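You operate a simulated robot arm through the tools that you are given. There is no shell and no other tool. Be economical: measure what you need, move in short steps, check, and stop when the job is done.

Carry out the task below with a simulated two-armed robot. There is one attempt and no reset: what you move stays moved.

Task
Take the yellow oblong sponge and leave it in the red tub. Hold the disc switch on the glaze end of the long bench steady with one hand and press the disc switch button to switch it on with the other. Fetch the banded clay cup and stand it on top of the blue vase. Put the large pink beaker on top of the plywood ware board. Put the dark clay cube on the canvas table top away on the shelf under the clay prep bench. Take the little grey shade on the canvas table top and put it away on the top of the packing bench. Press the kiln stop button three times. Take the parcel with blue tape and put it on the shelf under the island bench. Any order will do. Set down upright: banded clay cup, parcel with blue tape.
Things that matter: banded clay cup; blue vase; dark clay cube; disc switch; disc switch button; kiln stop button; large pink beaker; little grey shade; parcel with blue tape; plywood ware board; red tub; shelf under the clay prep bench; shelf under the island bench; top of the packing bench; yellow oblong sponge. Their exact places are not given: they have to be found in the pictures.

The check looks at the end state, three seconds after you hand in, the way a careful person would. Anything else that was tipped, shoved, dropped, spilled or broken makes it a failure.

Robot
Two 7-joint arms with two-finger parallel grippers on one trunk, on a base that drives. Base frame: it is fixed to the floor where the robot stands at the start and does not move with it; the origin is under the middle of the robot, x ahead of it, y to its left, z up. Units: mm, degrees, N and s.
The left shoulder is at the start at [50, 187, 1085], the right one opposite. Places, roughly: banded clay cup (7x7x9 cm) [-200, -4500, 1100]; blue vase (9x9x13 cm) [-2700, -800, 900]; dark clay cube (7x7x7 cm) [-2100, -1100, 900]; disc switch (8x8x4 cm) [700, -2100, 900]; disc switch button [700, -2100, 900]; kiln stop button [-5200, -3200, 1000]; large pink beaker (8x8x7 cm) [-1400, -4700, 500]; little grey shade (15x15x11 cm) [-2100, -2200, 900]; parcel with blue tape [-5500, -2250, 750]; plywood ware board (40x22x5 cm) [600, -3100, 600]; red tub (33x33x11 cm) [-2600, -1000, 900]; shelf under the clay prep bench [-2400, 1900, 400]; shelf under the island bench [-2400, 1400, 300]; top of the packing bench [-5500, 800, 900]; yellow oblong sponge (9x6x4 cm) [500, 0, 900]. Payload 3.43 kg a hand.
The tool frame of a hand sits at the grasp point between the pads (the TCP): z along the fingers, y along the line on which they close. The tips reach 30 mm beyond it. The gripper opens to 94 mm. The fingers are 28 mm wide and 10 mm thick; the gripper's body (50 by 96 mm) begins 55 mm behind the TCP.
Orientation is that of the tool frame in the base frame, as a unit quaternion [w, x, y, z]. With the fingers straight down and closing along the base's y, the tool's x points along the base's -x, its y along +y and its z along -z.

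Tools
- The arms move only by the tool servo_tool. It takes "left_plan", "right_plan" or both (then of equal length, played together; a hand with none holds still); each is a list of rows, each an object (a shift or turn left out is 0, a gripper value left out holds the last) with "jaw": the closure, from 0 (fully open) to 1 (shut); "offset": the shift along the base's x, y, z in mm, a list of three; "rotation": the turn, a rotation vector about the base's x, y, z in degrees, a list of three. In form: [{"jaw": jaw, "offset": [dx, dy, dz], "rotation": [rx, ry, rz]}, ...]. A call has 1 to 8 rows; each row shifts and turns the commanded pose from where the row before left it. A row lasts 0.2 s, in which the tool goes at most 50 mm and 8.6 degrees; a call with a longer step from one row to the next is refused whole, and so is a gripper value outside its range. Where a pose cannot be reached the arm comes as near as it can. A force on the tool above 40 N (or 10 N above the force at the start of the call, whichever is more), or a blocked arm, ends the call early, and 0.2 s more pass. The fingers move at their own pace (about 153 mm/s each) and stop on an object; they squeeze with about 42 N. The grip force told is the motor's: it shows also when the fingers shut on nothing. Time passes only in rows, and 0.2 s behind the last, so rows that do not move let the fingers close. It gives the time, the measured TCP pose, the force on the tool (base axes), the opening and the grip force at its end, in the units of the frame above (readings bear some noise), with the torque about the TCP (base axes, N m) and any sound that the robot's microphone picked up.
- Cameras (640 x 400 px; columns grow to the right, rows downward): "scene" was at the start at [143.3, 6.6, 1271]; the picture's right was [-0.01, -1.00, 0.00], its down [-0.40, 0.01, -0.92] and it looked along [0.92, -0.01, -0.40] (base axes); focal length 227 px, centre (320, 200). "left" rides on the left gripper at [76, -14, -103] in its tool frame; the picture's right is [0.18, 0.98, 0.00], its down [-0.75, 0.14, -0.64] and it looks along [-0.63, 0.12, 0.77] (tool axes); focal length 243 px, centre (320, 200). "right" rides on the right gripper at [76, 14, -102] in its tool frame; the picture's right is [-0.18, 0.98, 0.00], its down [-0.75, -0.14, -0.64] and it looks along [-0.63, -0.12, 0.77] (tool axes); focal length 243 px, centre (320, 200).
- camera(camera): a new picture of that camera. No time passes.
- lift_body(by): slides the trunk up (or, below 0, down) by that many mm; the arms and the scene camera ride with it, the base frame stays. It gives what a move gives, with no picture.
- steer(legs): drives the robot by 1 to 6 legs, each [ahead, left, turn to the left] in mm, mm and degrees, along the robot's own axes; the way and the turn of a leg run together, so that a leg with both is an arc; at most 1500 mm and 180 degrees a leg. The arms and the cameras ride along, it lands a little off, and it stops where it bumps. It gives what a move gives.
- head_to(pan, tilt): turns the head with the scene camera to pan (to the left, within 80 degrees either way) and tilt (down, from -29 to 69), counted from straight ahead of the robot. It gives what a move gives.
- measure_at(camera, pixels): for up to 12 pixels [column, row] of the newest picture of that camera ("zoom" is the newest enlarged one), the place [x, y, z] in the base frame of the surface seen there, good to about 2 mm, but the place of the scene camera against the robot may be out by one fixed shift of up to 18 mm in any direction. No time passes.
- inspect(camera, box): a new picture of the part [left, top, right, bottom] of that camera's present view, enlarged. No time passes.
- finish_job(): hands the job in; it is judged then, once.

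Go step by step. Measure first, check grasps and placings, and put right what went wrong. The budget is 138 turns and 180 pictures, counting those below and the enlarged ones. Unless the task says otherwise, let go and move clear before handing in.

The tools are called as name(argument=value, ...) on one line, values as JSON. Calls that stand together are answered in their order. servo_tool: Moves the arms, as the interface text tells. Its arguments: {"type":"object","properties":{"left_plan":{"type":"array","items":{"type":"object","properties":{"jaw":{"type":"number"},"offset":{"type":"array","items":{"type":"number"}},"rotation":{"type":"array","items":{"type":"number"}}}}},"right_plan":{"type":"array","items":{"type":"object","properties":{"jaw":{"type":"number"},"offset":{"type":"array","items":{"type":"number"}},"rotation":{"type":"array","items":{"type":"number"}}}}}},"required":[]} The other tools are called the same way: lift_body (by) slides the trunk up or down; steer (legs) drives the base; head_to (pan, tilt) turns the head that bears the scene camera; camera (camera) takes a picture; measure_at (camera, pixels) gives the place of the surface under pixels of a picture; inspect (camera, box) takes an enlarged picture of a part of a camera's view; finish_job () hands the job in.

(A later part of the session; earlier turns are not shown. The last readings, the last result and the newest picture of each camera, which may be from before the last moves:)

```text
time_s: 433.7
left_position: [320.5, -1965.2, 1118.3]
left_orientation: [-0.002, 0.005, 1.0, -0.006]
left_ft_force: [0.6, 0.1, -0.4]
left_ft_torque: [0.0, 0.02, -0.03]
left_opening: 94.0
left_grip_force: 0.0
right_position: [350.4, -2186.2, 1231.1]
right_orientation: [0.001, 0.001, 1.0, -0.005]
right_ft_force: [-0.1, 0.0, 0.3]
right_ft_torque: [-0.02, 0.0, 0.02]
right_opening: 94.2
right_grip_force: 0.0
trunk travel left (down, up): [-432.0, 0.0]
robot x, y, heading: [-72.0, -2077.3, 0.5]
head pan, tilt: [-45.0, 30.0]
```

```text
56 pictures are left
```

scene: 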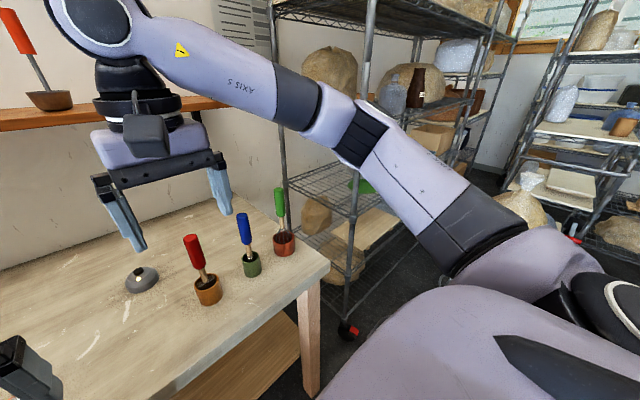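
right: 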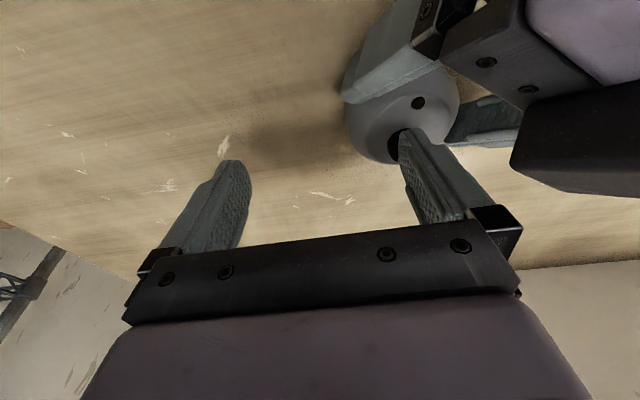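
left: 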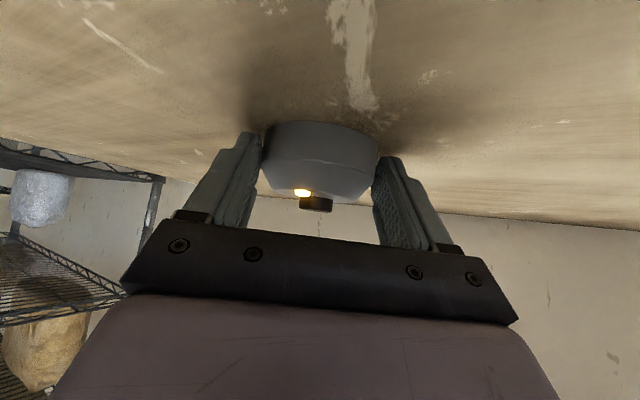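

The disc stays put with its lamp on; I was stopped by the cord coil behind me. I leave by the way I came (south first), then go west of the dustpan and south to the racks.

steer(legs=[[30, 0, 0], [0, -390, -0.5], [-1250, 0, 0], [0, 0, -90], [1250, 0, 0]])

head_to(pan=0, tilt=20)

camera(camera="scene")

head_to(pan=45, tilt=15)

camera(camera="scene")

```text
time_s: 452.1
left_position: [-1158.2, -4104.5, 1117.8]
left_orientation: [-0.007, 0.715, 0.699, -0.002]
left_ft_force: [1.1, 0.4, -0.3]
left_ft_torque: [0.01, -0.04, 0.03]
left_opening: 94.0
left_grip_force: 0.1
right_position: [-1381.4, -4133.0, 1229.8]
right_orientation: [-0.003, 0.711, 0.703, -0.004]
right_ft_force: [-0.3, 0.3, 0.2]
right_ft_torque: [0.04, 0.04, 0.03]
right_opening: 93.9
right_grip_force: 0.1
trunk travel left (down, up): [-432.0, 0.0]
robot x, y, heading: [-1272.2, -3719.3, -89.9]
head pan, tilt: [-45.0, 30.0]
```

```text
time_s: 453.2
left_position: [-1158.8, -4105.4, 1119.4]
left_orientation: [-0.007, 0.715, 0.699, -0.003]
left_ft_force: [-0.5, -0.8, -0.8]
left_ft_torque: [0.01, -0.03, 0.03]
left_opening: 93.9
left_grip_force: 0.1
right_position: [-1381.0, -4133.7, 1229.5]
right_orientation: [-0.003, 0.712, 0.703, -0.005]
right_ft_force: [-0.3, 0.2, 0.3]
right_ft_torque: [0.0, 0.02, 0.0]
right_opening: 93.8
right_grip_force: 0.1
trunk travel left (down, up): [-432.0, 0.0]
robot x, y, heading: [-1268.9, -3716.4, -90.3]
head pan, tilt: [0.0, 20.0]
```

```text
55 pictures are left
```

scene: 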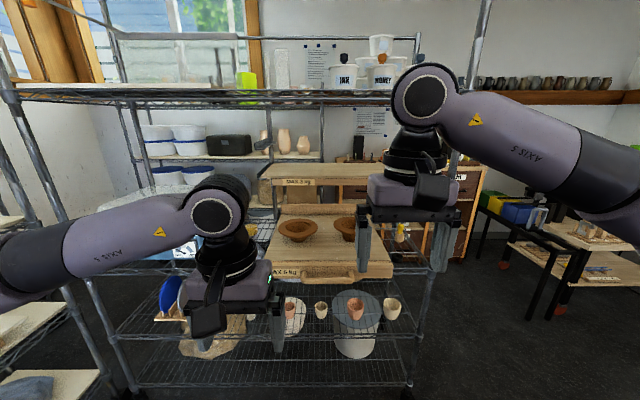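

```text
time_s: 454.3
left_position: [-1159.1, -4104.8, 1119.5]
left_orientation: [-0.006, 0.715, 0.699, -0.002]
left_ft_force: [0.0, -0.7, 0.0]
left_ft_torque: [-0.01, -0.03, 0.0]
left_opening: 94.1
left_grip_force: 0.1
right_position: [-1381.1, -4133.7, 1229.8]
right_orientation: [-0.004, 0.711, 0.703, -0.004]
right_ft_force: [-0.4, 0.4, 0.4]
right_ft_torque: [0.01, 0.01, 0.01]
right_opening: 94.0
right_grip_force: 0.0
trunk travel left (down, up): [-432.0, 0.0]
robot x, y, heading: [-1264.9, -3716.2, -90.2]
head pan, tilt: [45.0, 15.0]
```

```text
54 pictures are left
```

scene: 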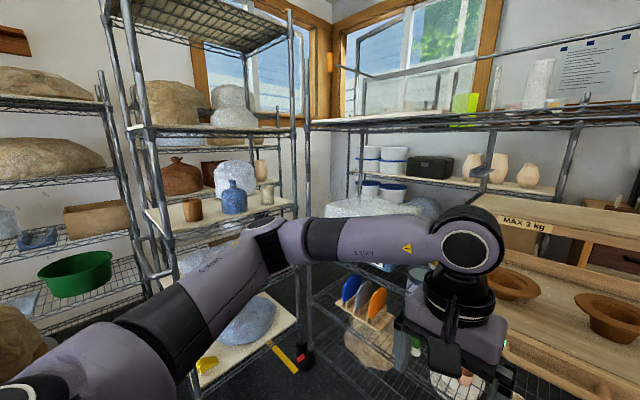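

Two places matter: cups on the left rack shelf around (190–270,200), and pink cups on the low shelf of the south rack. I zoom on both.

inspect(camera="scene", box=[140, 130, 320, 240])

measure_at(camera="scene", pixels=[[191, 210], [267, 195], [260, 165], [234, 205], [200, 225], [290, 203], [165, 240], [140, 128], [290, 130], [60, 245]])

head_to(pan=-2, tilt=25)

inspect(camera="scene", box=[230, 150, 450, 330])

```text
3.56 times, centred on (230, 185) of scene
```

zoom: 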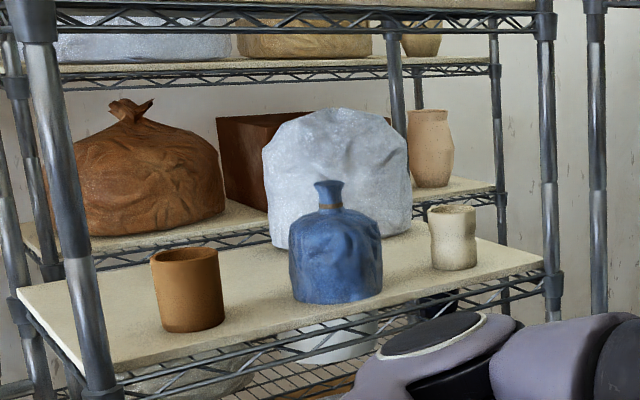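

```text
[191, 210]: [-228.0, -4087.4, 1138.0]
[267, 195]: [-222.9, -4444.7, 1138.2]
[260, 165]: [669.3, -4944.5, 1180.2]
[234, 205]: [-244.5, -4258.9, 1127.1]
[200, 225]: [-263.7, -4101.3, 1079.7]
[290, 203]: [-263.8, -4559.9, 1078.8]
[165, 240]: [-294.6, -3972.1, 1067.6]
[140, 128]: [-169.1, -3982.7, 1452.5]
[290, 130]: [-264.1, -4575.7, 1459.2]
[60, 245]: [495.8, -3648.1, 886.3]
```

```text
time_s: 455.5
left_position: [-1158.1, -4105.2, 1118.8]
left_orientation: [-0.007, 0.715, 0.699, -0.003]
left_ft_force: [0.0, 0.0, -0.5]
left_ft_torque: [0.01, -0.01, 0.0]
left_opening: 93.9
left_grip_force: 0.1
right_position: [-1380.3, -4133.4, 1230.3]
right_orientation: [-0.003, 0.711, 0.703, -0.004]
right_ft_force: [-0.2, -1.2, 1.2]
right_ft_torque: [0.0, -0.02, -0.01]
right_opening: 94.0
right_grip_force: 0.1
trunk travel left (down, up): [-432.0, 0.0]
robot x, y, heading: [-1271.4, -3719.8, -90.2]
head pan, tilt: [-2.0, 25.0]
```

```text
2.22 times, centred on (340, 240) of scene
```

zoom: 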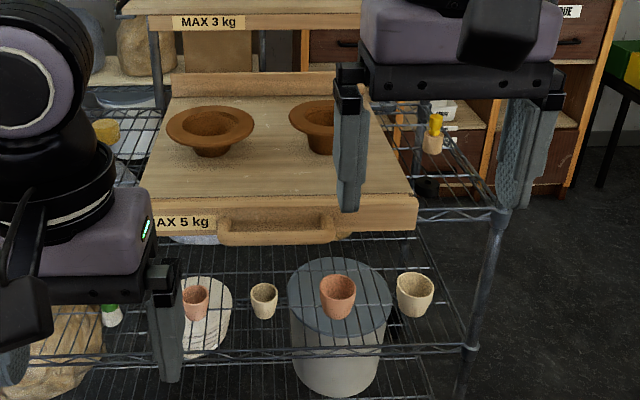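

The banded beige cup is at about (-223,-4445), shelf z≈1075. On the low shelf stand two pink beakers, at zoom (338,297) and (195,302); I measure both.

measure_at(camera="zoom", pixels=[[338, 280], [322, 290], [354, 290], [338, 310], [185, 290], [205, 290], [195, 315], [263, 300], [415, 295], [400, 350], [338, 232], [470, 345]])

head_to(pan=25, tilt=35)

camera(camera="scene")

```text
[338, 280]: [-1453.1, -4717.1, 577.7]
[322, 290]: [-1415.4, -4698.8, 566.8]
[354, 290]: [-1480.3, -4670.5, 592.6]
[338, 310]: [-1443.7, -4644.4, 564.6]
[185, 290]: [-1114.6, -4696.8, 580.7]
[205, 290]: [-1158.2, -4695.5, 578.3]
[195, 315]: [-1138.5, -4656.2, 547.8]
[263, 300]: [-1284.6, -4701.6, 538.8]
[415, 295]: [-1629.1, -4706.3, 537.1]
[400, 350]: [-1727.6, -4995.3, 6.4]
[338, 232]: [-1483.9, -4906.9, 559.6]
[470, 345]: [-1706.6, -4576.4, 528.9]
```

```text
time_s: 456.4
left_position: [-1158.4, -4105.4, 1119.1]
left_orientation: [-0.006, 0.715, 0.7, -0.002]
left_ft_force: [-0.1, -0.5, -0.5]
left_ft_torque: [0.01, 0.01, 0.0]
left_opening: 94.0
left_grip_force: 0.0
right_position: [-1380.1, -4133.9, 1229.1]
right_orientation: [-0.002, 0.711, 0.703, -0.005]
right_ft_force: [-0.3, -0.3, -0.3]
right_ft_torque: [0.0, 0.01, 0.03]
right_opening: 93.7
right_grip_force: 0.1
trunk travel left (down, up): [-432.0, 0.0]
robot x, y, heading: [-1271.0, -3716.6, -90.0]
head pan, tilt: [25.0, 35.0]
```

```text
51 pictures are left
```

scene: 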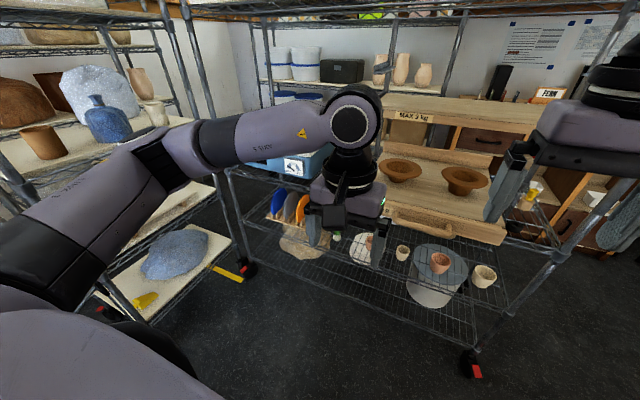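

The large pink beaker is centred near (-1447,-4677), rim z≈585, on a shelf with a board above. I measure that board's front edge, then pitch the right hand and lower the trunk for a reach under it.

measure_at(camera="scene", pixels=[[440, 228], [420, 232], [440, 262], [430, 258], [449, 258], [484, 275], [403, 252], [470, 350], [400, 300], [560, 250]])

lift_body(by=-400)

servo_tool(right_plan=[{"offset": [0, 6, -30], "rotation": [-7.5, 0, 0]}, {"offset": [0, 6, -30], "rotation": [-7.5, 0, 0]}, {"offset": [0, 6, -30], "rotation": [-7.5, 0, 0]}, {"offset": [0, 6, -30], "rotation": [-7.5, 0, 0]}, {"offset": [0, 6, -30], "rotation": [-7.5, 0, 0]}, {"offset": [0, 6, -30], "rotation": [-7.5, 0, 0]}], left_plan=[{"offset": [10, 20, 30]}, {"offset": [10, 20, 30]}, {"offset": [10, 20, 30]}, {"offset": [10, 20, 30]}, {"offset": [10, 20, 20]}, {"offset": [10, 0, 0]}])

steer(legs=[[0, -50, 0], [330, 0, 0]])

head_to(pan=-5, tilt=30)

camera(camera="scene")

camera(camera="right")

```text
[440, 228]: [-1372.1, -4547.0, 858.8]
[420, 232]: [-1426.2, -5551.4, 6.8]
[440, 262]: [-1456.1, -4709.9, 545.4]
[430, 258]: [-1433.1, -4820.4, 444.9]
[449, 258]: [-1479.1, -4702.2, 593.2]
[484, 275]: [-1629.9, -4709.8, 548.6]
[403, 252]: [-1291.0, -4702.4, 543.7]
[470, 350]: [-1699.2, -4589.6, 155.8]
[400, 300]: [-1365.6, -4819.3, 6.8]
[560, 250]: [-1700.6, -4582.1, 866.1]
```

```text
time_s: 460.2
left_position: [-1158.0, -4105.6, 719.1]
left_orientation: [-0.006, 0.714, 0.7, -0.002]
left_ft_force: [-0.4, 0.5, 0.3]
left_ft_torque: [-0.02, -0.01, 0.03]
left_opening: 94.1
left_grip_force: 0.2
right_position: [-1381.3, -4132.7, 829.6]
right_orientation: [-0.004, 0.712, 0.702, -0.004]
right_ft_force: [-0.9, -0.5, -0.3]
right_ft_torque: [0.01, 0.01, 0.01]
right_opening: 93.8
right_grip_force: 0.1
trunk travel left (down, up): [-32.0, 400.0]
robot x, y, heading: [-1269.7, -3719.6, -89.9]
head pan, tilt: [25.0, 35.0]
```

```text
time_s: 461.6
left_position: [-1098.0, -4004.7, 861.2]
left_orientation: [-0.007, 0.715, 0.699, -0.002]
left_ft_force: [-1.1, -0.7, 0.5]
left_ft_torque: [0.0, -0.02, -0.02]
left_opening: 93.9
left_grip_force: 0.1
right_position: [-1380.8, -4095.7, 647.4]
right_orientation: [0.271, 0.658, 0.647, -0.273]
right_ft_force: [-0.3, -0.3, 0.0]
right_ft_torque: [0.02, -0.02, 0.05]
right_opening: 94.0
right_grip_force: 0.0
trunk travel left (down, up): [-32.0, 400.0]
robot x, y, heading: [-1271.6, -3716.2, -90.1]
head pan, tilt: [25.0, 35.0]
```

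```text
time_s: 464.3
left_position: [-1148.3, -4335.2, 860.7]
left_orientation: [-0.006, 0.713, 0.701, -0.003]
left_ft_force: [1.0, 0.2, -0.6]
left_ft_torque: [-0.01, 0.01, -0.03]
left_opening: 93.9
left_grip_force: 0.0
right_position: [-1429.7, -4424.3, 647.6]
right_orientation: [0.27, 0.657, 0.648, -0.273]
right_ft_force: [0.2, -0.1, 0.2]
right_ft_torque: [-0.04, 0.03, 0.01]
right_opening: 93.8
right_grip_force: 0.2
trunk travel left (down, up): [-32.0, 400.0]
robot x, y, heading: [-1317.7, -4046.6, -89.7]
head pan, tilt: [25.0, 35.0]
```

```text
time_s: 465.3
left_position: [-1148.2, -4334.7, 860.9]
left_orientation: [-0.006, 0.713, 0.701, -0.002]
left_ft_force: [-0.4, 0.1, 0.7]
left_ft_torque: [-0.02, 0.01, 0.01]
left_opening: 94.0
left_grip_force: 0.0
right_position: [-1429.2, -4424.4, 648.1]
right_orientation: [0.27, 0.658, 0.648, -0.273]
right_ft_force: [0.6, -0.1, -0.5]
right_ft_torque: [0.04, 0.02, 0.01]
right_opening: 93.9
right_grip_force: 0.0
trunk travel left (down, up): [-32.0, 400.0]
robot x, y, heading: [-1318.8, -4049.5, -90.0]
head pan, tilt: [-5.0, 30.0]
```

```text
50 pictures are left
```

scene: 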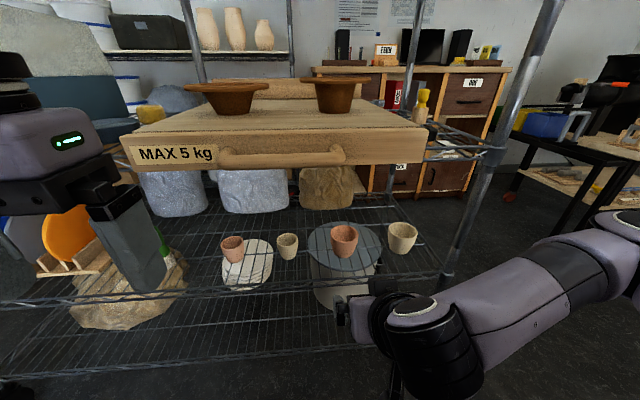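

```text
49 pictures are left
```

right: 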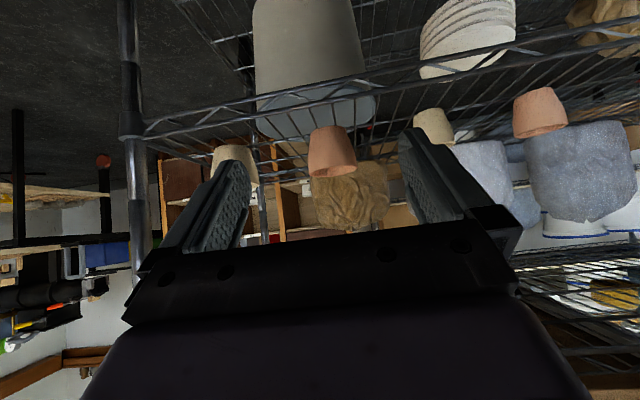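

The big pink beaker is at (343,240) (scene) and (332,152) (right). I measure it precisely with the right camera.

measure_at(camera="right", pixels=[[332, 150], [312, 165], [353, 165], [333, 170], [328, 130], [345, 130], [314, 135], [300, 118], [232, 165], [420, 150]])

measure_at(camera="scene", pixels=[[343, 228], [333, 232], [354, 232], [343, 256], [280, 168], [250, 290], [445, 280]])

```text
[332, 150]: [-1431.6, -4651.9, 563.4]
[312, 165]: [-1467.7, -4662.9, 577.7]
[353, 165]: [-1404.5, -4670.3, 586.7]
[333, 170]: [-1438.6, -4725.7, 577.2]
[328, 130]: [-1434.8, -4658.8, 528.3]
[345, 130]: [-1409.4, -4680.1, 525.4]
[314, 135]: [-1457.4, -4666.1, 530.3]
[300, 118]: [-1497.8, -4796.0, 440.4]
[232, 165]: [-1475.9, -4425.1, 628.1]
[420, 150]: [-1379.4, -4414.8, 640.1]
```

```text
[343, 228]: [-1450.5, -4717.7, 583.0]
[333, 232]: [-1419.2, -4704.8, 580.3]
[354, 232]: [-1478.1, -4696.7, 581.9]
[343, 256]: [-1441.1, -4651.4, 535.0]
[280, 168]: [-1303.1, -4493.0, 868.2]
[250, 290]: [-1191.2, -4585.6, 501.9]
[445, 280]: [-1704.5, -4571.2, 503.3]
```

The beaker's centre is ≈(-1436,-4688), rim z≈586. The board above ends at y≈-4493, so I flatten the hand to 60° pitch, drive 100 mm in, and approach partway.

servo_tool(right_plan=[{"offset": [-2, 0, -15], "rotation": [-7.5, 0, 0]}, {"offset": [-2, 0, -20], "rotation": [-7.5, 0, 0]}])

steer(legs=[[100, 0, 0]])

servo_tool(right_plan=[{"offset": [-1, -40, -13]}, {"offset": [-1, -40, -13]}])

camera(camera="right")

camera(camera="scene")

```text
time_s: 465.9
left_position: [-1147.9, -4335.1, 859.4]
left_orientation: [-0.006, 0.713, 0.701, -0.003]
left_ft_force: [-0.4, 0.0, 0.3]
left_ft_torque: [0.0, 0.0, 0.02]
left_opening: 94.1
left_grip_force: 0.1
right_position: [-1433.7, -4423.7, 613.6]
right_orientation: [0.355, 0.617, 0.607, -0.354]
right_ft_force: [0.0, 0.0, -0.6]
right_ft_torque: [0.01, -0.01, -0.01]
right_opening: 93.8
right_grip_force: 0.1
trunk travel left (down, up): [-32.0, 400.0]
robot x, y, heading: [-1318.1, -4047.2, -90.2]
head pan, tilt: [-5.0, 30.0]
```

```text
time_s: 467.0
left_position: [-1148.0, -4430.8, 860.6]
left_orientation: [-0.006, 0.713, 0.701, -0.002]
left_ft_force: [-0.3, -0.4, -0.1]
left_ft_torque: [0.03, -0.01, -0.02]
left_opening: 93.8
left_grip_force: 0.1
right_position: [-1433.1, -4521.7, 614.4]
right_orientation: [0.353, 0.616, 0.608, -0.355]
right_ft_force: [0.1, -0.2, -0.5]
right_ft_torque: [0.01, 0.02, 0.03]
right_opening: 93.9
right_grip_force: 0.2
trunk travel left (down, up): [-32.0, 400.0]
robot x, y, heading: [-1317.5, -4140.5, -90.0]
head pan, tilt: [-5.0, 30.0]
```

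```text
time_s: 467.6
left_position: [-1148.3, -4431.7, 860.9]
left_orientation: [-0.008, 0.713, 0.701, -0.004]
left_ft_force: [0.0, 0.1, -0.3]
left_ft_torque: [-0.03, 0.02, 0.01]
left_opening: 94.1
left_grip_force: 0.0
right_position: [-1436.6, -4601.0, 589.1]
right_orientation: [0.352, 0.617, 0.607, -0.355]
right_ft_force: [-0.3, 0.3, 0.3]
right_ft_torque: [-0.01, 0.01, 0.01]
right_opening: 93.8
right_grip_force: 0.0
trunk travel left (down, up): [-32.0, 400.0]
robot x, y, heading: [-1317.4, -4142.1, -90.1]
head pan, tilt: [-5.0, 30.0]
```

```text
48 pictures are left
```

right: 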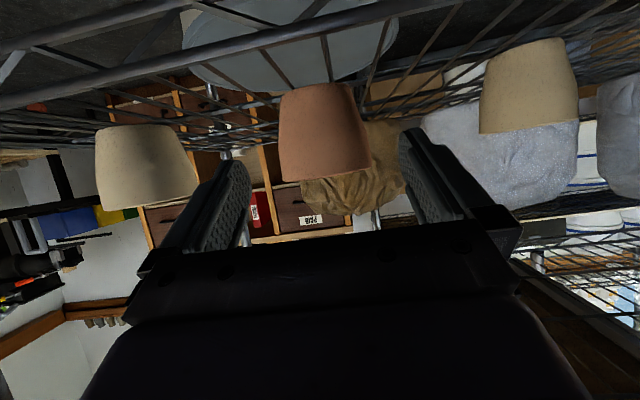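

```text
47 pictures are left
```

scene: 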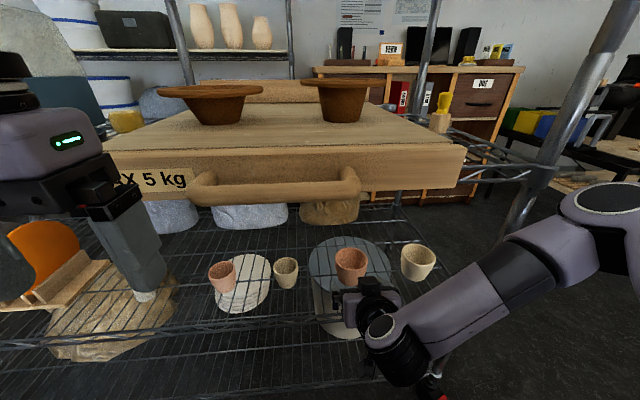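

The beaker is centred between the fingers. I complete the approach and close.

servo_tool(right_plan=[{"offset": [0, -40, -14]}, {"offset": [0, -41, -14]}, {"jaw": 0.3}, {"jaw": 1}, {"jaw": 1}, {"jaw": 1}])

camera(camera="right")

```text
time_s: 469.0
left_position: [-1147.9, -4431.6, 859.9]
left_orientation: [-0.008, 0.713, 0.701, -0.004]
left_ft_force: [-0.7, -0.1, 0.7]
left_ft_torque: [0.02, -0.01, -0.01]
left_opening: 93.9
left_grip_force: 0.0
right_position: [-1435.4, -4682.3, 559.6]
right_orientation: [0.354, 0.616, 0.607, -0.355]
right_ft_force: [-0.5, -0.9, 0.8]
right_ft_torque: [-0.08, -0.07, -0.01]
right_opening: 71.9
right_grip_force: 41.8
trunk travel left (down, up): [-32.0, 400.0]
robot x, y, heading: [-1318.1, -4144.3, -90.1]
head pan, tilt: [-5.0, 30.0]
```

```text
46 pictures are left
```

right: 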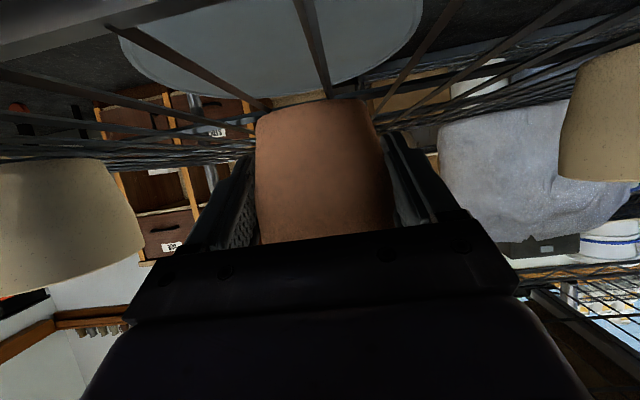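

The beaker is gripped (72 mm). I lift, withdraw straight out, and carry it to the east rack with the ware board first.

servo_tool(right_plan=[{"offset": [0, 0, 10]}, {"offset": [0, 0, 15]}, {"offset": [0, 40, 5]}, {"offset": [0, 42, 5]}, {"offset": [0, 42, 5]}, {"offset": [0, 42, 5]}, {"offset": [0, 30, 5]}])

steer(legs=[[-820, 0, 0], [-800, 0, 0], [0, 0, 90], [1250, 0, 0]])

head_to(pan=-30, tilt=30)

camera(camera="scene")

```text
time_s: 470.6
left_position: [-1147.9, -4431.7, 859.9]
left_orientation: [-0.006, 0.713, 0.701, -0.002]
left_ft_force: [1.3, 0.0, 0.3]
left_ft_torque: [0.02, 0.0, 0.01]
left_opening: 93.8
left_grip_force: 0.0
right_position: [-1434.9, -4485.6, 608.0]
right_orientation: [0.354, 0.616, 0.607, -0.356]
right_ft_force: [0.0, 0.2, -1.7]
right_ft_torque: [0.01, 0.01, 0.01]
right_opening: 72.1
right_grip_force: 41.9
trunk travel left (down, up): [-32.0, 400.0]
robot x, y, heading: [-1317.9, -4142.8, -89.7]
head pan, tilt: [-5.0, 30.0]
```

```text
time_s: 488.6
left_position: [223.9, -2358.7, 859.8]
left_orientation: [-0.003, 0.015, 1.0, -0.006]
left_ft_force: [0.2, -0.7, 0.0]
left_ft_torque: [-0.02, 0.0, 0.0]
left_opening: 93.8
left_grip_force: 0.1
right_position: [276.7, -2644.8, 607.8]
right_orientation: [0.501, 0.012, 0.865, -0.005]
right_ft_force: [0.3, -0.5, -1.4]
right_ft_torque: [-0.02, 0.0, -0.02]
right_opening: 71.6
right_grip_force: 41.8
trunk travel left (down, up): [-32.0, 400.0]
robot x, y, heading: [-70.5, -2526.7, -0.6]
head pan, tilt: [-5.0, 30.0]
```

```text
time_s: 489.5
left_position: [224.1, -2357.3, 861.3]
left_orientation: [-0.003, 0.015, 1.0, -0.007]
left_ft_force: [0.4, 0.2, -0.3]
left_ft_torque: [0.01, -0.01, 0.0]
left_opening: 93.8
left_grip_force: 0.1
right_position: [277.9, -2644.0, 607.8]
right_orientation: [0.501, 0.012, 0.865, -0.004]
right_ft_force: [0.6, -0.4, -1.9]
right_ft_torque: [-0.02, 0.03, 0.01]
right_opening: 71.5
right_grip_force: 42.2
trunk travel left (down, up): [-32.0, 400.0]
robot x, y, heading: [-64.9, -2525.2, -0.9]
head pan, tilt: [-30.0, 30.0]
```

```text
45 pictures are left
```

scene: 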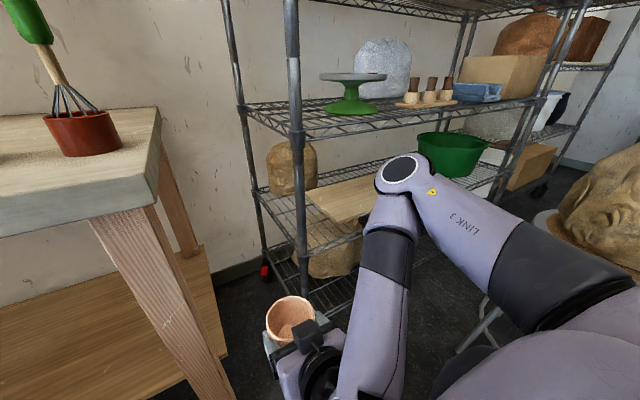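

The plywood board lies at (345,200) on the rack's middle shelf. I measure the board, the rack posts, the shelf above and the stool.

measure_at(camera="scene", pixels=[[310, 192], [343, 222], [350, 195], [372, 177], [365, 212], [300, 240], [290, 140], [330, 130], [460, 345], [545, 215], [268, 270], [420, 165]])

inspect(camera="scene", box=[220, 80, 460, 260])

```text
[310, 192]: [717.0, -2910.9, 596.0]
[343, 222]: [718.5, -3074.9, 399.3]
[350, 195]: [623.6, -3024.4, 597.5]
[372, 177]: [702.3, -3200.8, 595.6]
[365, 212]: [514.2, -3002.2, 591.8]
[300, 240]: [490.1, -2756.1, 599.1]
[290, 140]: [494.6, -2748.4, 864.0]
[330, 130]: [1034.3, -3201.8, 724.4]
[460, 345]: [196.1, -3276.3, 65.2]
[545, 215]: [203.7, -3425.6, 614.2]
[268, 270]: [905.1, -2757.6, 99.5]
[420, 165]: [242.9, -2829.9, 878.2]
```

```text
2.22 times, centred on (340, 170) of scene
```

zoom: 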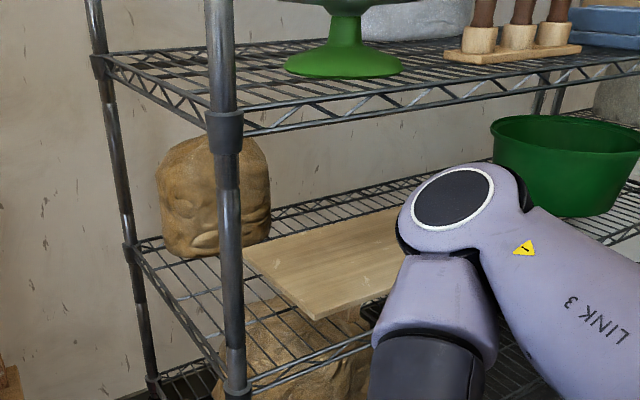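

The board spans x≈510–720, y≈-2905…-3310, top z≈591; the upper shelf is at ≈840. I aim for (600,-3010). I raise both hands and take up the stance at (20,-2770).

servo_tool(right_plan=[{"offset": [0, 0, 20]}, {"offset": [0, 0, 20]}, {"offset": [0, 0, 18]}, {}], left_plan=[{"offset": [-10, 0, 40]}, {"offset": [-10, 0, 40]}, {"offset": [-10, 0, 40]}, {"offset": [0, 0, 30]}])

steer(legs=[[0, -245, 0.9], [85, 0, 0]])

servo_tool(right_plan=[{"offset": [5, -30, 0]}, {"offset": [10, -30, 0]}, {"offset": [10, -30, 0]}, {"offset": [10, -28, 0]}])

camera(camera="scene")

camera(camera="right")

```text
time_s: 490.5
left_position: [194.7, -2357.7, 1012.4]
left_orientation: [-0.003, 0.015, 1.0, -0.007]
left_ft_force: [-0.4, 0.5, 0.5]
left_ft_torque: [-0.04, 0.0, 0.0]
left_opening: 94.3
left_grip_force: 0.1
right_position: [292.7, -2629.3, 658.2]
right_orientation: [0.501, 0.013, 0.865, -0.006]
right_ft_force: [0.6, 0.0, -1.0]
right_ft_torque: [0.03, 0.01, 0.02]
right_opening: 71.4
right_grip_force: 41.6
right hand out of reach, approached as far as the arm can: row 1, 2, 3
trunk travel left (down, up): [-32.0, 400.0]
robot x, y, heading: [-67.0, -2524.2, -0.6]
head pan, tilt: [-30.0, 30.0]
```

```text
time_s: 493.0
left_position: [273.5, -2596.9, 1011.2]
left_orientation: [-0.003, 0.006, 1.0, -0.007]
left_ft_force: [0.2, 0.1, -0.2]
left_ft_torque: [0.03, 0.0, 0.03]
left_opening: 93.7
left_grip_force: 0.0
right_position: [375.3, -2865.9, 657.6]
right_orientation: [0.5, 0.005, 0.866, -0.001]
right_ft_force: [0.0, 0.6, -2.0]
right_ft_torque: [-0.01, 0.05, 0.03]
right_opening: 71.3
right_grip_force: 41.8
trunk travel left (down, up): [-32.0, 400.0]
robot x, y, heading: [13.5, -2765.9, 0.1]
head pan, tilt: [-30.0, 30.0]
```

```text
time_s: 494.0
left_position: [272.9, -2596.2, 1011.3]
left_orientation: [-0.004, 0.006, 1.0, -0.007]
left_ft_force: [-0.2, 0.5, -0.9]
left_ft_torque: [0.0, 0.01, 0.02]
left_opening: 93.8
left_grip_force: 0.1
right_position: [431.8, -2968.0, 647.9]
right_orientation: [0.501, 0.003, 0.865, 0.0]
right_ft_force: [-0.3, 0.7, -2.4]
right_ft_torque: [0.01, 0.0, -0.01]
right_opening: 71.3
right_grip_force: 42.2
right hand out of reach, approached as far as the arm can: row 1, 2, 3
trunk travel left (down, up): [-32.0, 400.0]
robot x, y, heading: [15.6, -2765.2, 0.5]
head pan, tilt: [-30.0, 30.0]
```

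```text
43 pictures are left
```

scene: 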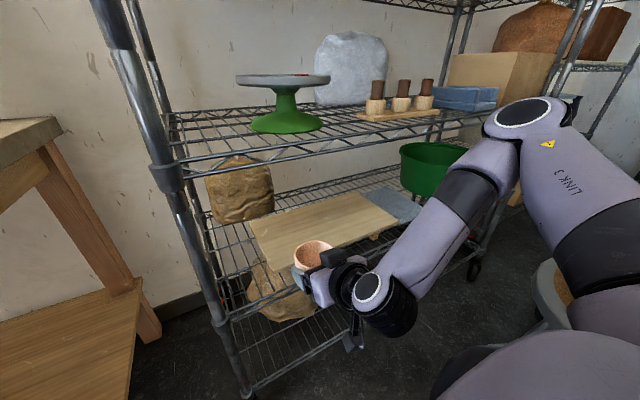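

```text
42 pictures are left
```

right: 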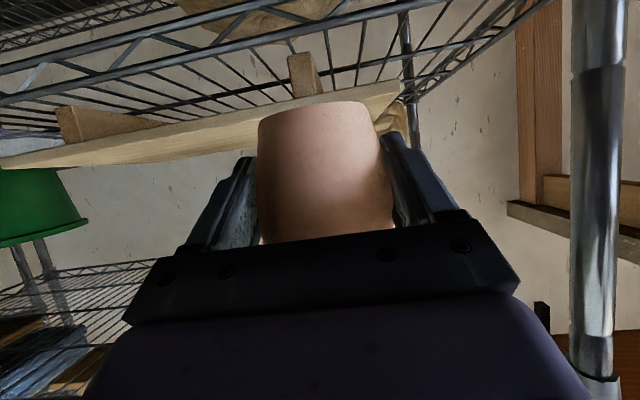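

The beaker is just in front of the board. I push forward over it, slightly rising.

servo_tool(right_plan=[{"offset": [10, -3, 12]}, {"offset": [35, -9, 2]}, {"offset": [40, -10, 0]}, {"offset": [40, -10, 0]}, {"offset": [40, -10, 0]}])

camera(camera="scene")

```text
time_s: 495.2
left_position: [273.6, -2596.7, 1011.9]
left_orientation: [-0.003, 0.007, 1.0, -0.006]
left_ft_force: [0.9, -0.4, 0.1]
left_ft_torque: [-0.01, -0.01, 0.0]
left_opening: 94.3
left_grip_force: 0.1
right_position: [596.5, -3009.6, 661.6]
right_orientation: [0.501, 0.005, 0.866, -0.001]
right_ft_force: [0.6, -0.4, -1.4]
right_ft_torque: [-0.02, 0.04, -0.01]
right_opening: 71.5
right_grip_force: 42.1
trunk travel left (down, up): [-32.0, 400.0]
robot x, y, heading: [13.5, -2767.8, 0.5]
head pan, tilt: [-30.0, 30.0]
```

```text
41 pictures are left
```

scene: 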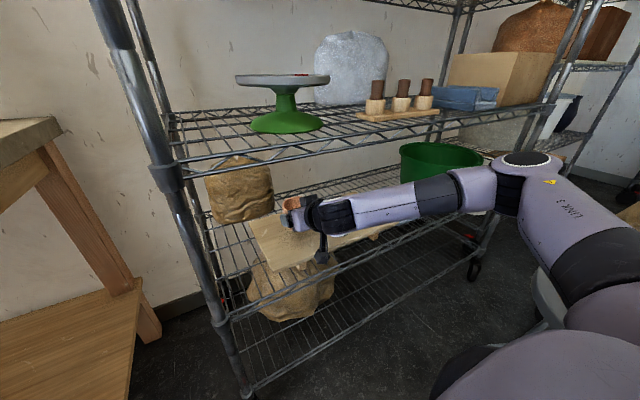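

The beaker hovers above the board. I lower it step by step to contact.

servo_tool(right_plan=[{"offset": [0, 0, -10]}, {"offset": [0, 0, -7]}, {"offset": [0, 0, -4]}, {"offset": [0, 0, -3]}, {"offset": [0, 0, -2]}])

inspect(camera="scene", box=[220, 160, 380, 280])

```text
time_s: 496.4
left_position: [274.5, -2597.4, 1012.5]
left_orientation: [-0.002, 0.006, 1.0, -0.007]
left_ft_force: [0.2, 0.3, -0.7]
left_ft_torque: [-0.02, 0.04, 0.0]
left_opening: 94.2
left_grip_force: 0.0
right_position: [599.0, -3010.0, 635.8]
right_orientation: [0.5, 0.006, 0.866, -0.002]
right_ft_force: [0.4, -0.6, -2.1]
right_ft_torque: [0.04, 0.05, 0.0]
right_opening: 71.4
right_grip_force: 41.9
trunk travel left (down, up): [-32.0, 400.0]
robot x, y, heading: [15.9, -2766.1, 0.2]
head pan, tilt: [-30.0, 30.0]
```

```text
3.33 times, centred on (300, 220) of scene
```

zoom: 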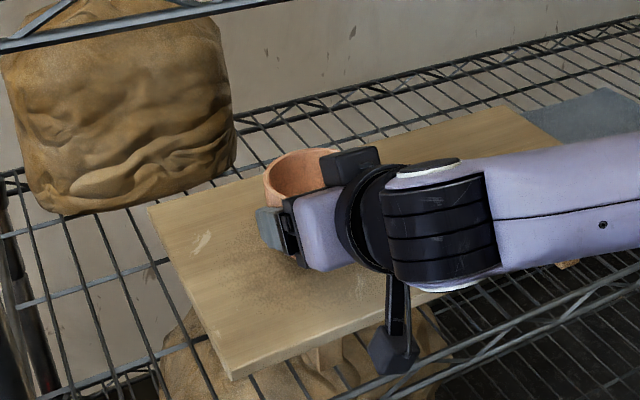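

Not quite in contact yet. I continue down 2 mm at a time.

servo_tool(right_plan=[{"offset": [0, 0, -2]}, {"offset": [0, 0, -2]}, {"offset": [0, 0, -2]}])

```text
time_s: 497.2
left_position: [275.5, -2596.4, 1011.1]
left_orientation: [-0.003, 0.006, 1.0, -0.006]
left_ft_force: [-0.5, 0.6, -0.8]
left_ft_torque: [0.04, -0.01, -0.01]
left_opening: 94.1
left_grip_force: 0.0
right_position: [598.8, -3009.2, 628.9]
right_orientation: [0.501, 0.005, 0.865, -0.001]
right_ft_force: [-0.1, 0.1, -1.1]
right_ft_torque: [-0.01, 0.07, -0.01]
right_opening: 71.5
right_grip_force: 41.9
trunk travel left (down, up): [-32.0, 400.0]
robot x, y, heading: [17.7, -2766.0, 0.4]
head pan, tilt: [-30.0, 30.0]
```

servo_tool(right_plan=[{"offset": [0, 0, -2]}, {"offset": [0, 0, -2]}, {"offset": [0, 0, -2]}, {}])

measure_at(camera="zoom", pixels=[[275, 180], [190, 250], [230, 330], [268, 200]])

```text
time_s: 498.2
left_position: [272.5, -2596.8, 1011.7]
left_orientation: [-0.002, 0.006, 1.0, -0.006]
left_ft_force: [0.2, -0.7, -0.4]
left_ft_torque: [0.0, -0.01, 0.01]
left_opening: 94.0
left_grip_force: 0.0
right_position: [598.6, -3010.0, 627.8]
right_orientation: [0.503, 0.006, 0.864, -0.002]
right_ft_force: [-2.5, -0.7, 15.3]
right_ft_torque: [-0.08, -0.13, -0.26]
right_opening: 71.0
right_grip_force: 42.2
trunk travel left (down, up): [-32.0, 400.0]
robot x, y, heading: [18.9, -2770.1, 0.2]
head pan, tilt: [-30.0, 30.0]
```

```text
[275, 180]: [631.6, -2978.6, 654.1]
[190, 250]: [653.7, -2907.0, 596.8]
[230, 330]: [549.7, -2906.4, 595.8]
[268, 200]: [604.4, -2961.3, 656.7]
```

Contact at TCP z 628 (15 N). I ease up 2 mm, release, and withdraw along the axis.

servo_tool(right_plan=[{"offset": [0, 0, 3]}, {"jaw": 0.5}, {"jaw": 0}, {"jaw": 0}, {"offset": [-35, 2, 18]}, {"offset": [-38, 4, 18]}, {"offset": [-40, 8, 5]}, {"offset": [-40, 8, 0]}])

steer(legs=[[-150, 0, 0]])

camera(camera="scene")

```text
time_s: 500.0
left_position: [273.9, -2597.1, 1012.6]
left_orientation: [-0.002, 0.006, 1.0, -0.007]
left_ft_force: [-0.6, 0.3, -0.2]
left_ft_torque: [0.0, 0.04, 0.03]
left_opening: 94.1
left_grip_force: 0.1
right_position: [443.9, -2987.9, 668.9]
right_orientation: [0.501, 0.006, 0.866, -0.001]
right_ft_force: [-0.3, -0.2, 0.0]
right_ft_torque: [0.0, 0.03, 0.02]
right_opening: 94.0
right_grip_force: 0.1
trunk travel left (down, up): [-32.0, 400.0]
robot x, y, heading: [17.8, -2768.8, 0.1]
head pan, tilt: [-30.0, 30.0]
```

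```text
time_s: 501.4
left_position: [124.0, -2597.6, 1011.0]
left_orientation: [-0.002, 0.007, 1.0, -0.007]
left_ft_force: [0.2, 0.4, 0.1]
left_ft_torque: [0.0, 0.0, -0.01]
left_opening: 93.9
left_grip_force: 0.1
right_position: [294.4, -2989.4, 670.0]
right_orientation: [0.502, 0.005, 0.865, 0.0]
right_ft_force: [0.1, 0.1, 0.4]
right_ft_torque: [-0.02, -0.04, 0.0]
right_opening: 94.1
right_grip_force: 0.0
trunk travel left (down, up): [-32.0, 400.0]
robot x, y, heading: [-134.3, -2769.5, -0.0]
head pan, tilt: [-30.0, 30.0]
```

```text
39 pictures are left
```

scene: 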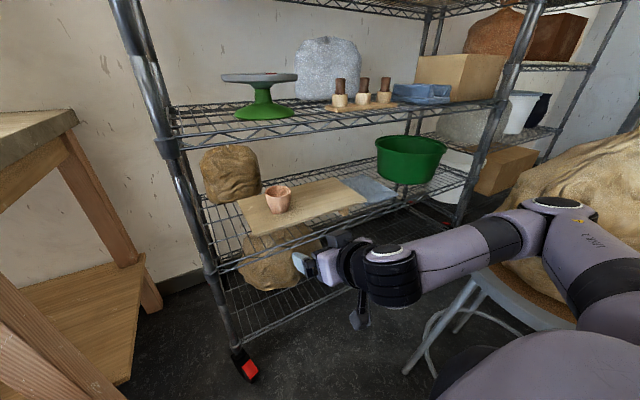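

The beaker stands on the ware board. Turns are getting short, so I now do several things at once: reset the right hand, pre-pitch the left hand for the cup, raise the trunk and drive to the cup rack, then look.

servo_tool(right_plan=[{"offset": [-15, 5, 25], "rotation": [0, 7.5, 0]}, {"offset": [-15, 5, 25], "rotation": [0, 7.5, 0]}, {"offset": [-15, 5, 25], "rotation": [0, 7.5, 0]}, {"offset": [-15, 5, 25], "rotation": [0, 7.5, 0]}, {"offset": [-15, 5, 25], "rotation": [0, 7.5, 0]}, {"offset": [-15, 5, 25], "rotation": [0, 7.5, 0]}, {"offset": [-15, 5, 25], "rotation": [0, 7.5, 0]}, {"offset": [-15, 5, 25], "rotation": [0, 7.5, 0]}], left_plan=[{"offset": [5, -5, -25], "rotation": [0, 0, -6.67]}, {"offset": [5, -5, -25], "rotation": [0, 0, -6.67]}, {"offset": [5, -5, -25], "rotation": [0, 0, -6.67]}, {"offset": [5, -5, -25], "rotation": [-2.9, -8, 0]}, {"offset": [5, -5, -25], "rotation": [-2.9, -8, 0]}, {"offset": [5, -5, -25], "rotation": [-2.9, -8, 0]}, {"offset": [5, -5, -25], "rotation": [-2.9, -8, 0]}, {"offset": [5, -5, -25], "rotation": [-2.9, -8, 0]}])

lift_body(by=400)

steer(legs=[[-1170, 0, 0], [0, -1375, 0], [560, 0, 0]])

head_to(pan=-25, tilt=20)

camera(camera="scene")

camera(camera="left")

```text
time_s: 503.1
left_position: [172.7, -2646.3, 822.6]
left_orientation: [0.355, 0.169, 0.917, -0.065]
left_ft_force: [0.3, -0.7, -1.0]
left_ft_torque: [0.04, 0.02, -0.02]
left_opening: 94.2
left_grip_force: 0.2
left hand out of reach, approached as far as the arm can: row 8
right_position: [178.4, -2946.8, 869.7]
right_orientation: [0.001, 0.003, 1.0, -0.004]
right_ft_force: [-0.3, 0.1, -0.4]
right_ft_torque: [0.02, -0.02, -0.01]
right_opening: 94.0
right_grip_force: 0.0
right hand out of reach, approached as far as the arm can: row 1
trunk travel left (down, up): [-32.0, 400.0]
robot x, y, heading: [-132.8, -2766.8, 0.3]
head pan, tilt: [-30.0, 30.0]
```

```text
time_s: 507.0
left_position: [173.7, -2646.0, 1223.3]
left_orientation: [0.353, 0.171, 0.918, -0.065]
left_ft_force: [0.5, 0.7, 0.1]
left_ft_torque: [-0.01, 0.01, 0.02]
left_opening: 93.9
left_grip_force: 0.1
right_position: [179.2, -2946.6, 1269.7]
right_orientation: [0.001, 0.004, 1.0, -0.004]
right_ft_force: [0.0, -0.5, 0.6]
right_ft_torque: [0.01, 0.0, 0.01]
right_opening: 94.0
right_grip_force: 0.0
trunk travel left (down, up): [-432.0, 0.0]
robot x, y, heading: [-132.1, -2766.6, 0.4]
head pan, tilt: [-30.0, 30.0]
```

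```text
time_s: 522.2
left_position: [-407.4, -4016.8, 1226.9]
left_orientation: [0.36, 0.159, 0.917, -0.063]
left_ft_force: [0.2, -0.4, 0.0]
left_ft_torque: [0.0, -0.01, -0.01]
left_opening: 94.2
left_grip_force: 0.0
right_position: [-394.9, -4321.1, 1273.4]
right_orientation: [0.004, 0.0, 1.0, -0.004]
right_ft_force: [0.0, -0.5, -0.4]
right_ft_torque: [-0.01, -0.01, 0.02]
right_opening: 93.8
right_grip_force: 0.0
trunk travel left (down, up): [-432.0, 0.0]
robot x, y, heading: [-701.5, -4152.8, 1.8]
head pan, tilt: [-30.0, 30.0]
stopped in leg 3: the robot was blocked; the commanded pose is now the measured one
```

```text
time_s: 523.0
left_position: [-408.9, -4015.7, 1225.6]
left_orientation: [0.363, 0.159, 0.916, -0.063]
left_ft_force: [-0.5, 0.1, -0.2]
left_ft_torque: [-0.02, 0.0, -0.01]
left_opening: 94.0
left_grip_force: 0.1
right_position: [-395.3, -4320.6, 1273.6]
right_orientation: [0.004, -0.002, 1.0, -0.004]
right_ft_force: [0.6, 0.8, -0.3]
right_ft_torque: [0.01, -0.01, 0.0]
right_opening: 94.0
right_grip_force: 0.1
trunk travel left (down, up): [-432.0, 0.0]
robot x, y, heading: [-697.6, -4149.9, 1.6]
head pan, tilt: [-25.0, 20.0]
```

```text
38 pictures are left
```

scene: 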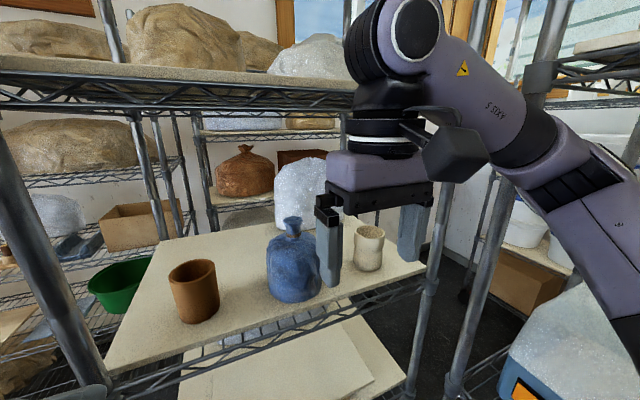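

```text
37 pictures are left
```

left: 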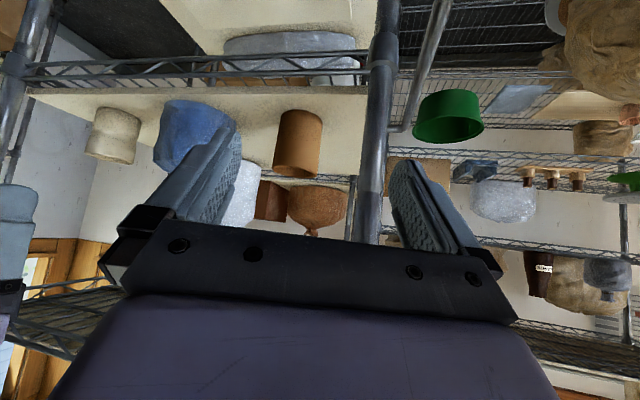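

I measure the beige banded cup at (368,248) in the scene and (113,135) in the left picture, zoom on it, and pull the right hand back out of the way.

measure_at(camera="scene", pixels=[[368, 232], [354, 240], [384, 240], [368, 255], [366, 268], [293, 260], [395, 285], [293, 222], [430, 290]])

measure_at(camera="left", pixels=[[113, 135], [97, 155], [137, 158], [115, 160], [112, 112], [190, 140]])

inspect(camera="scene", box=[320, 200, 420, 290])

servo_tool(right_plan=[{"offset": [-25, -5, 10]}, {"offset": [-25, -5, 10]}, {"offset": [-25, 0, 0]}, {"offset": [-25, 0, 0]}], left_plan=[{"offset": [-10, -30, 0]}, {"offset": [-10, -35, 0]}, {"offset": [0, -40, 0]}, {"offset": [0, -40, 0]}])

camera(camera="scene")

camera(camera="left")

```text
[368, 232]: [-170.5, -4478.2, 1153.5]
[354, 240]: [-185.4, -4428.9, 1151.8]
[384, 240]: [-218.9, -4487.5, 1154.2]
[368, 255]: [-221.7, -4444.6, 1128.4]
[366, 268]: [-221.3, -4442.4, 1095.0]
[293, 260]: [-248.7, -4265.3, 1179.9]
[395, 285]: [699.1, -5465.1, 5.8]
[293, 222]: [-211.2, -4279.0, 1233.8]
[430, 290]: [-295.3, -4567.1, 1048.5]
```

```text
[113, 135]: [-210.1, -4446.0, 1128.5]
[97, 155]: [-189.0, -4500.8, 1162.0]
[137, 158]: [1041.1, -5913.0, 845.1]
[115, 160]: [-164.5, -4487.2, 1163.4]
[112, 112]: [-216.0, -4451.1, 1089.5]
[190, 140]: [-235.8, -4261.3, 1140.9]
```

```text
4.44 times, centred on (370, 245) of scene
```

zoom: 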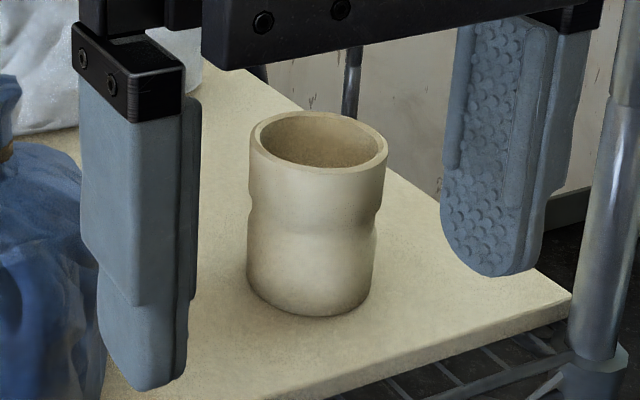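

```text
time_s: 524.0
left_position: [-372.4, -4114.9, 1222.7]
left_orientation: [0.342, 0.066, 0.936, -0.051]
left_ft_force: [1.1, 0.0, -0.5]
left_ft_torque: [0.01, 0.01, -0.02]
left_opening: 94.1
left_grip_force: 0.1
right_position: [-474.8, -4337.5, 1290.0]
right_orientation: [-0.004, -0.004, 1.0, -0.001]
right_ft_force: [-0.4, 0.7, -0.7]
right_ft_torque: [0.01, 0.01, -0.01]
right_opening: 93.8
right_grip_force: 0.0
trunk travel left (down, up): [-432.0, 0.0]
robot x, y, heading: [-696.9, -4151.2, 1.8]
head pan, tilt: [-25.0, 20.0]
stopped in row 4 (left hand): the arm was blocked; the commanded pose is now the measured one
```

```text
35 pictures are left
```

scene: 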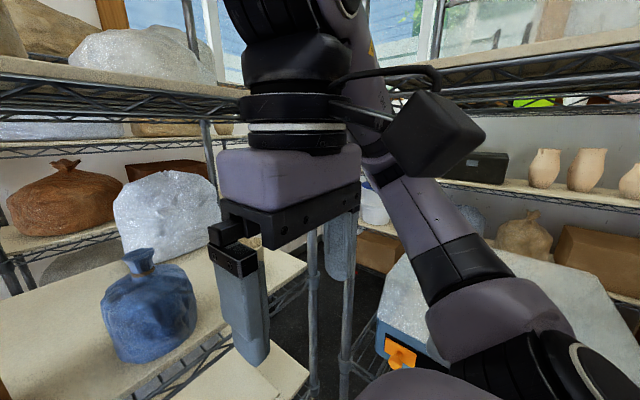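

```text
34 pictures are left
```

left: 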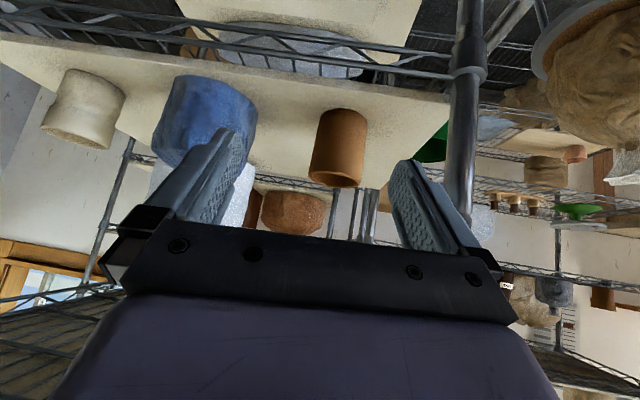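

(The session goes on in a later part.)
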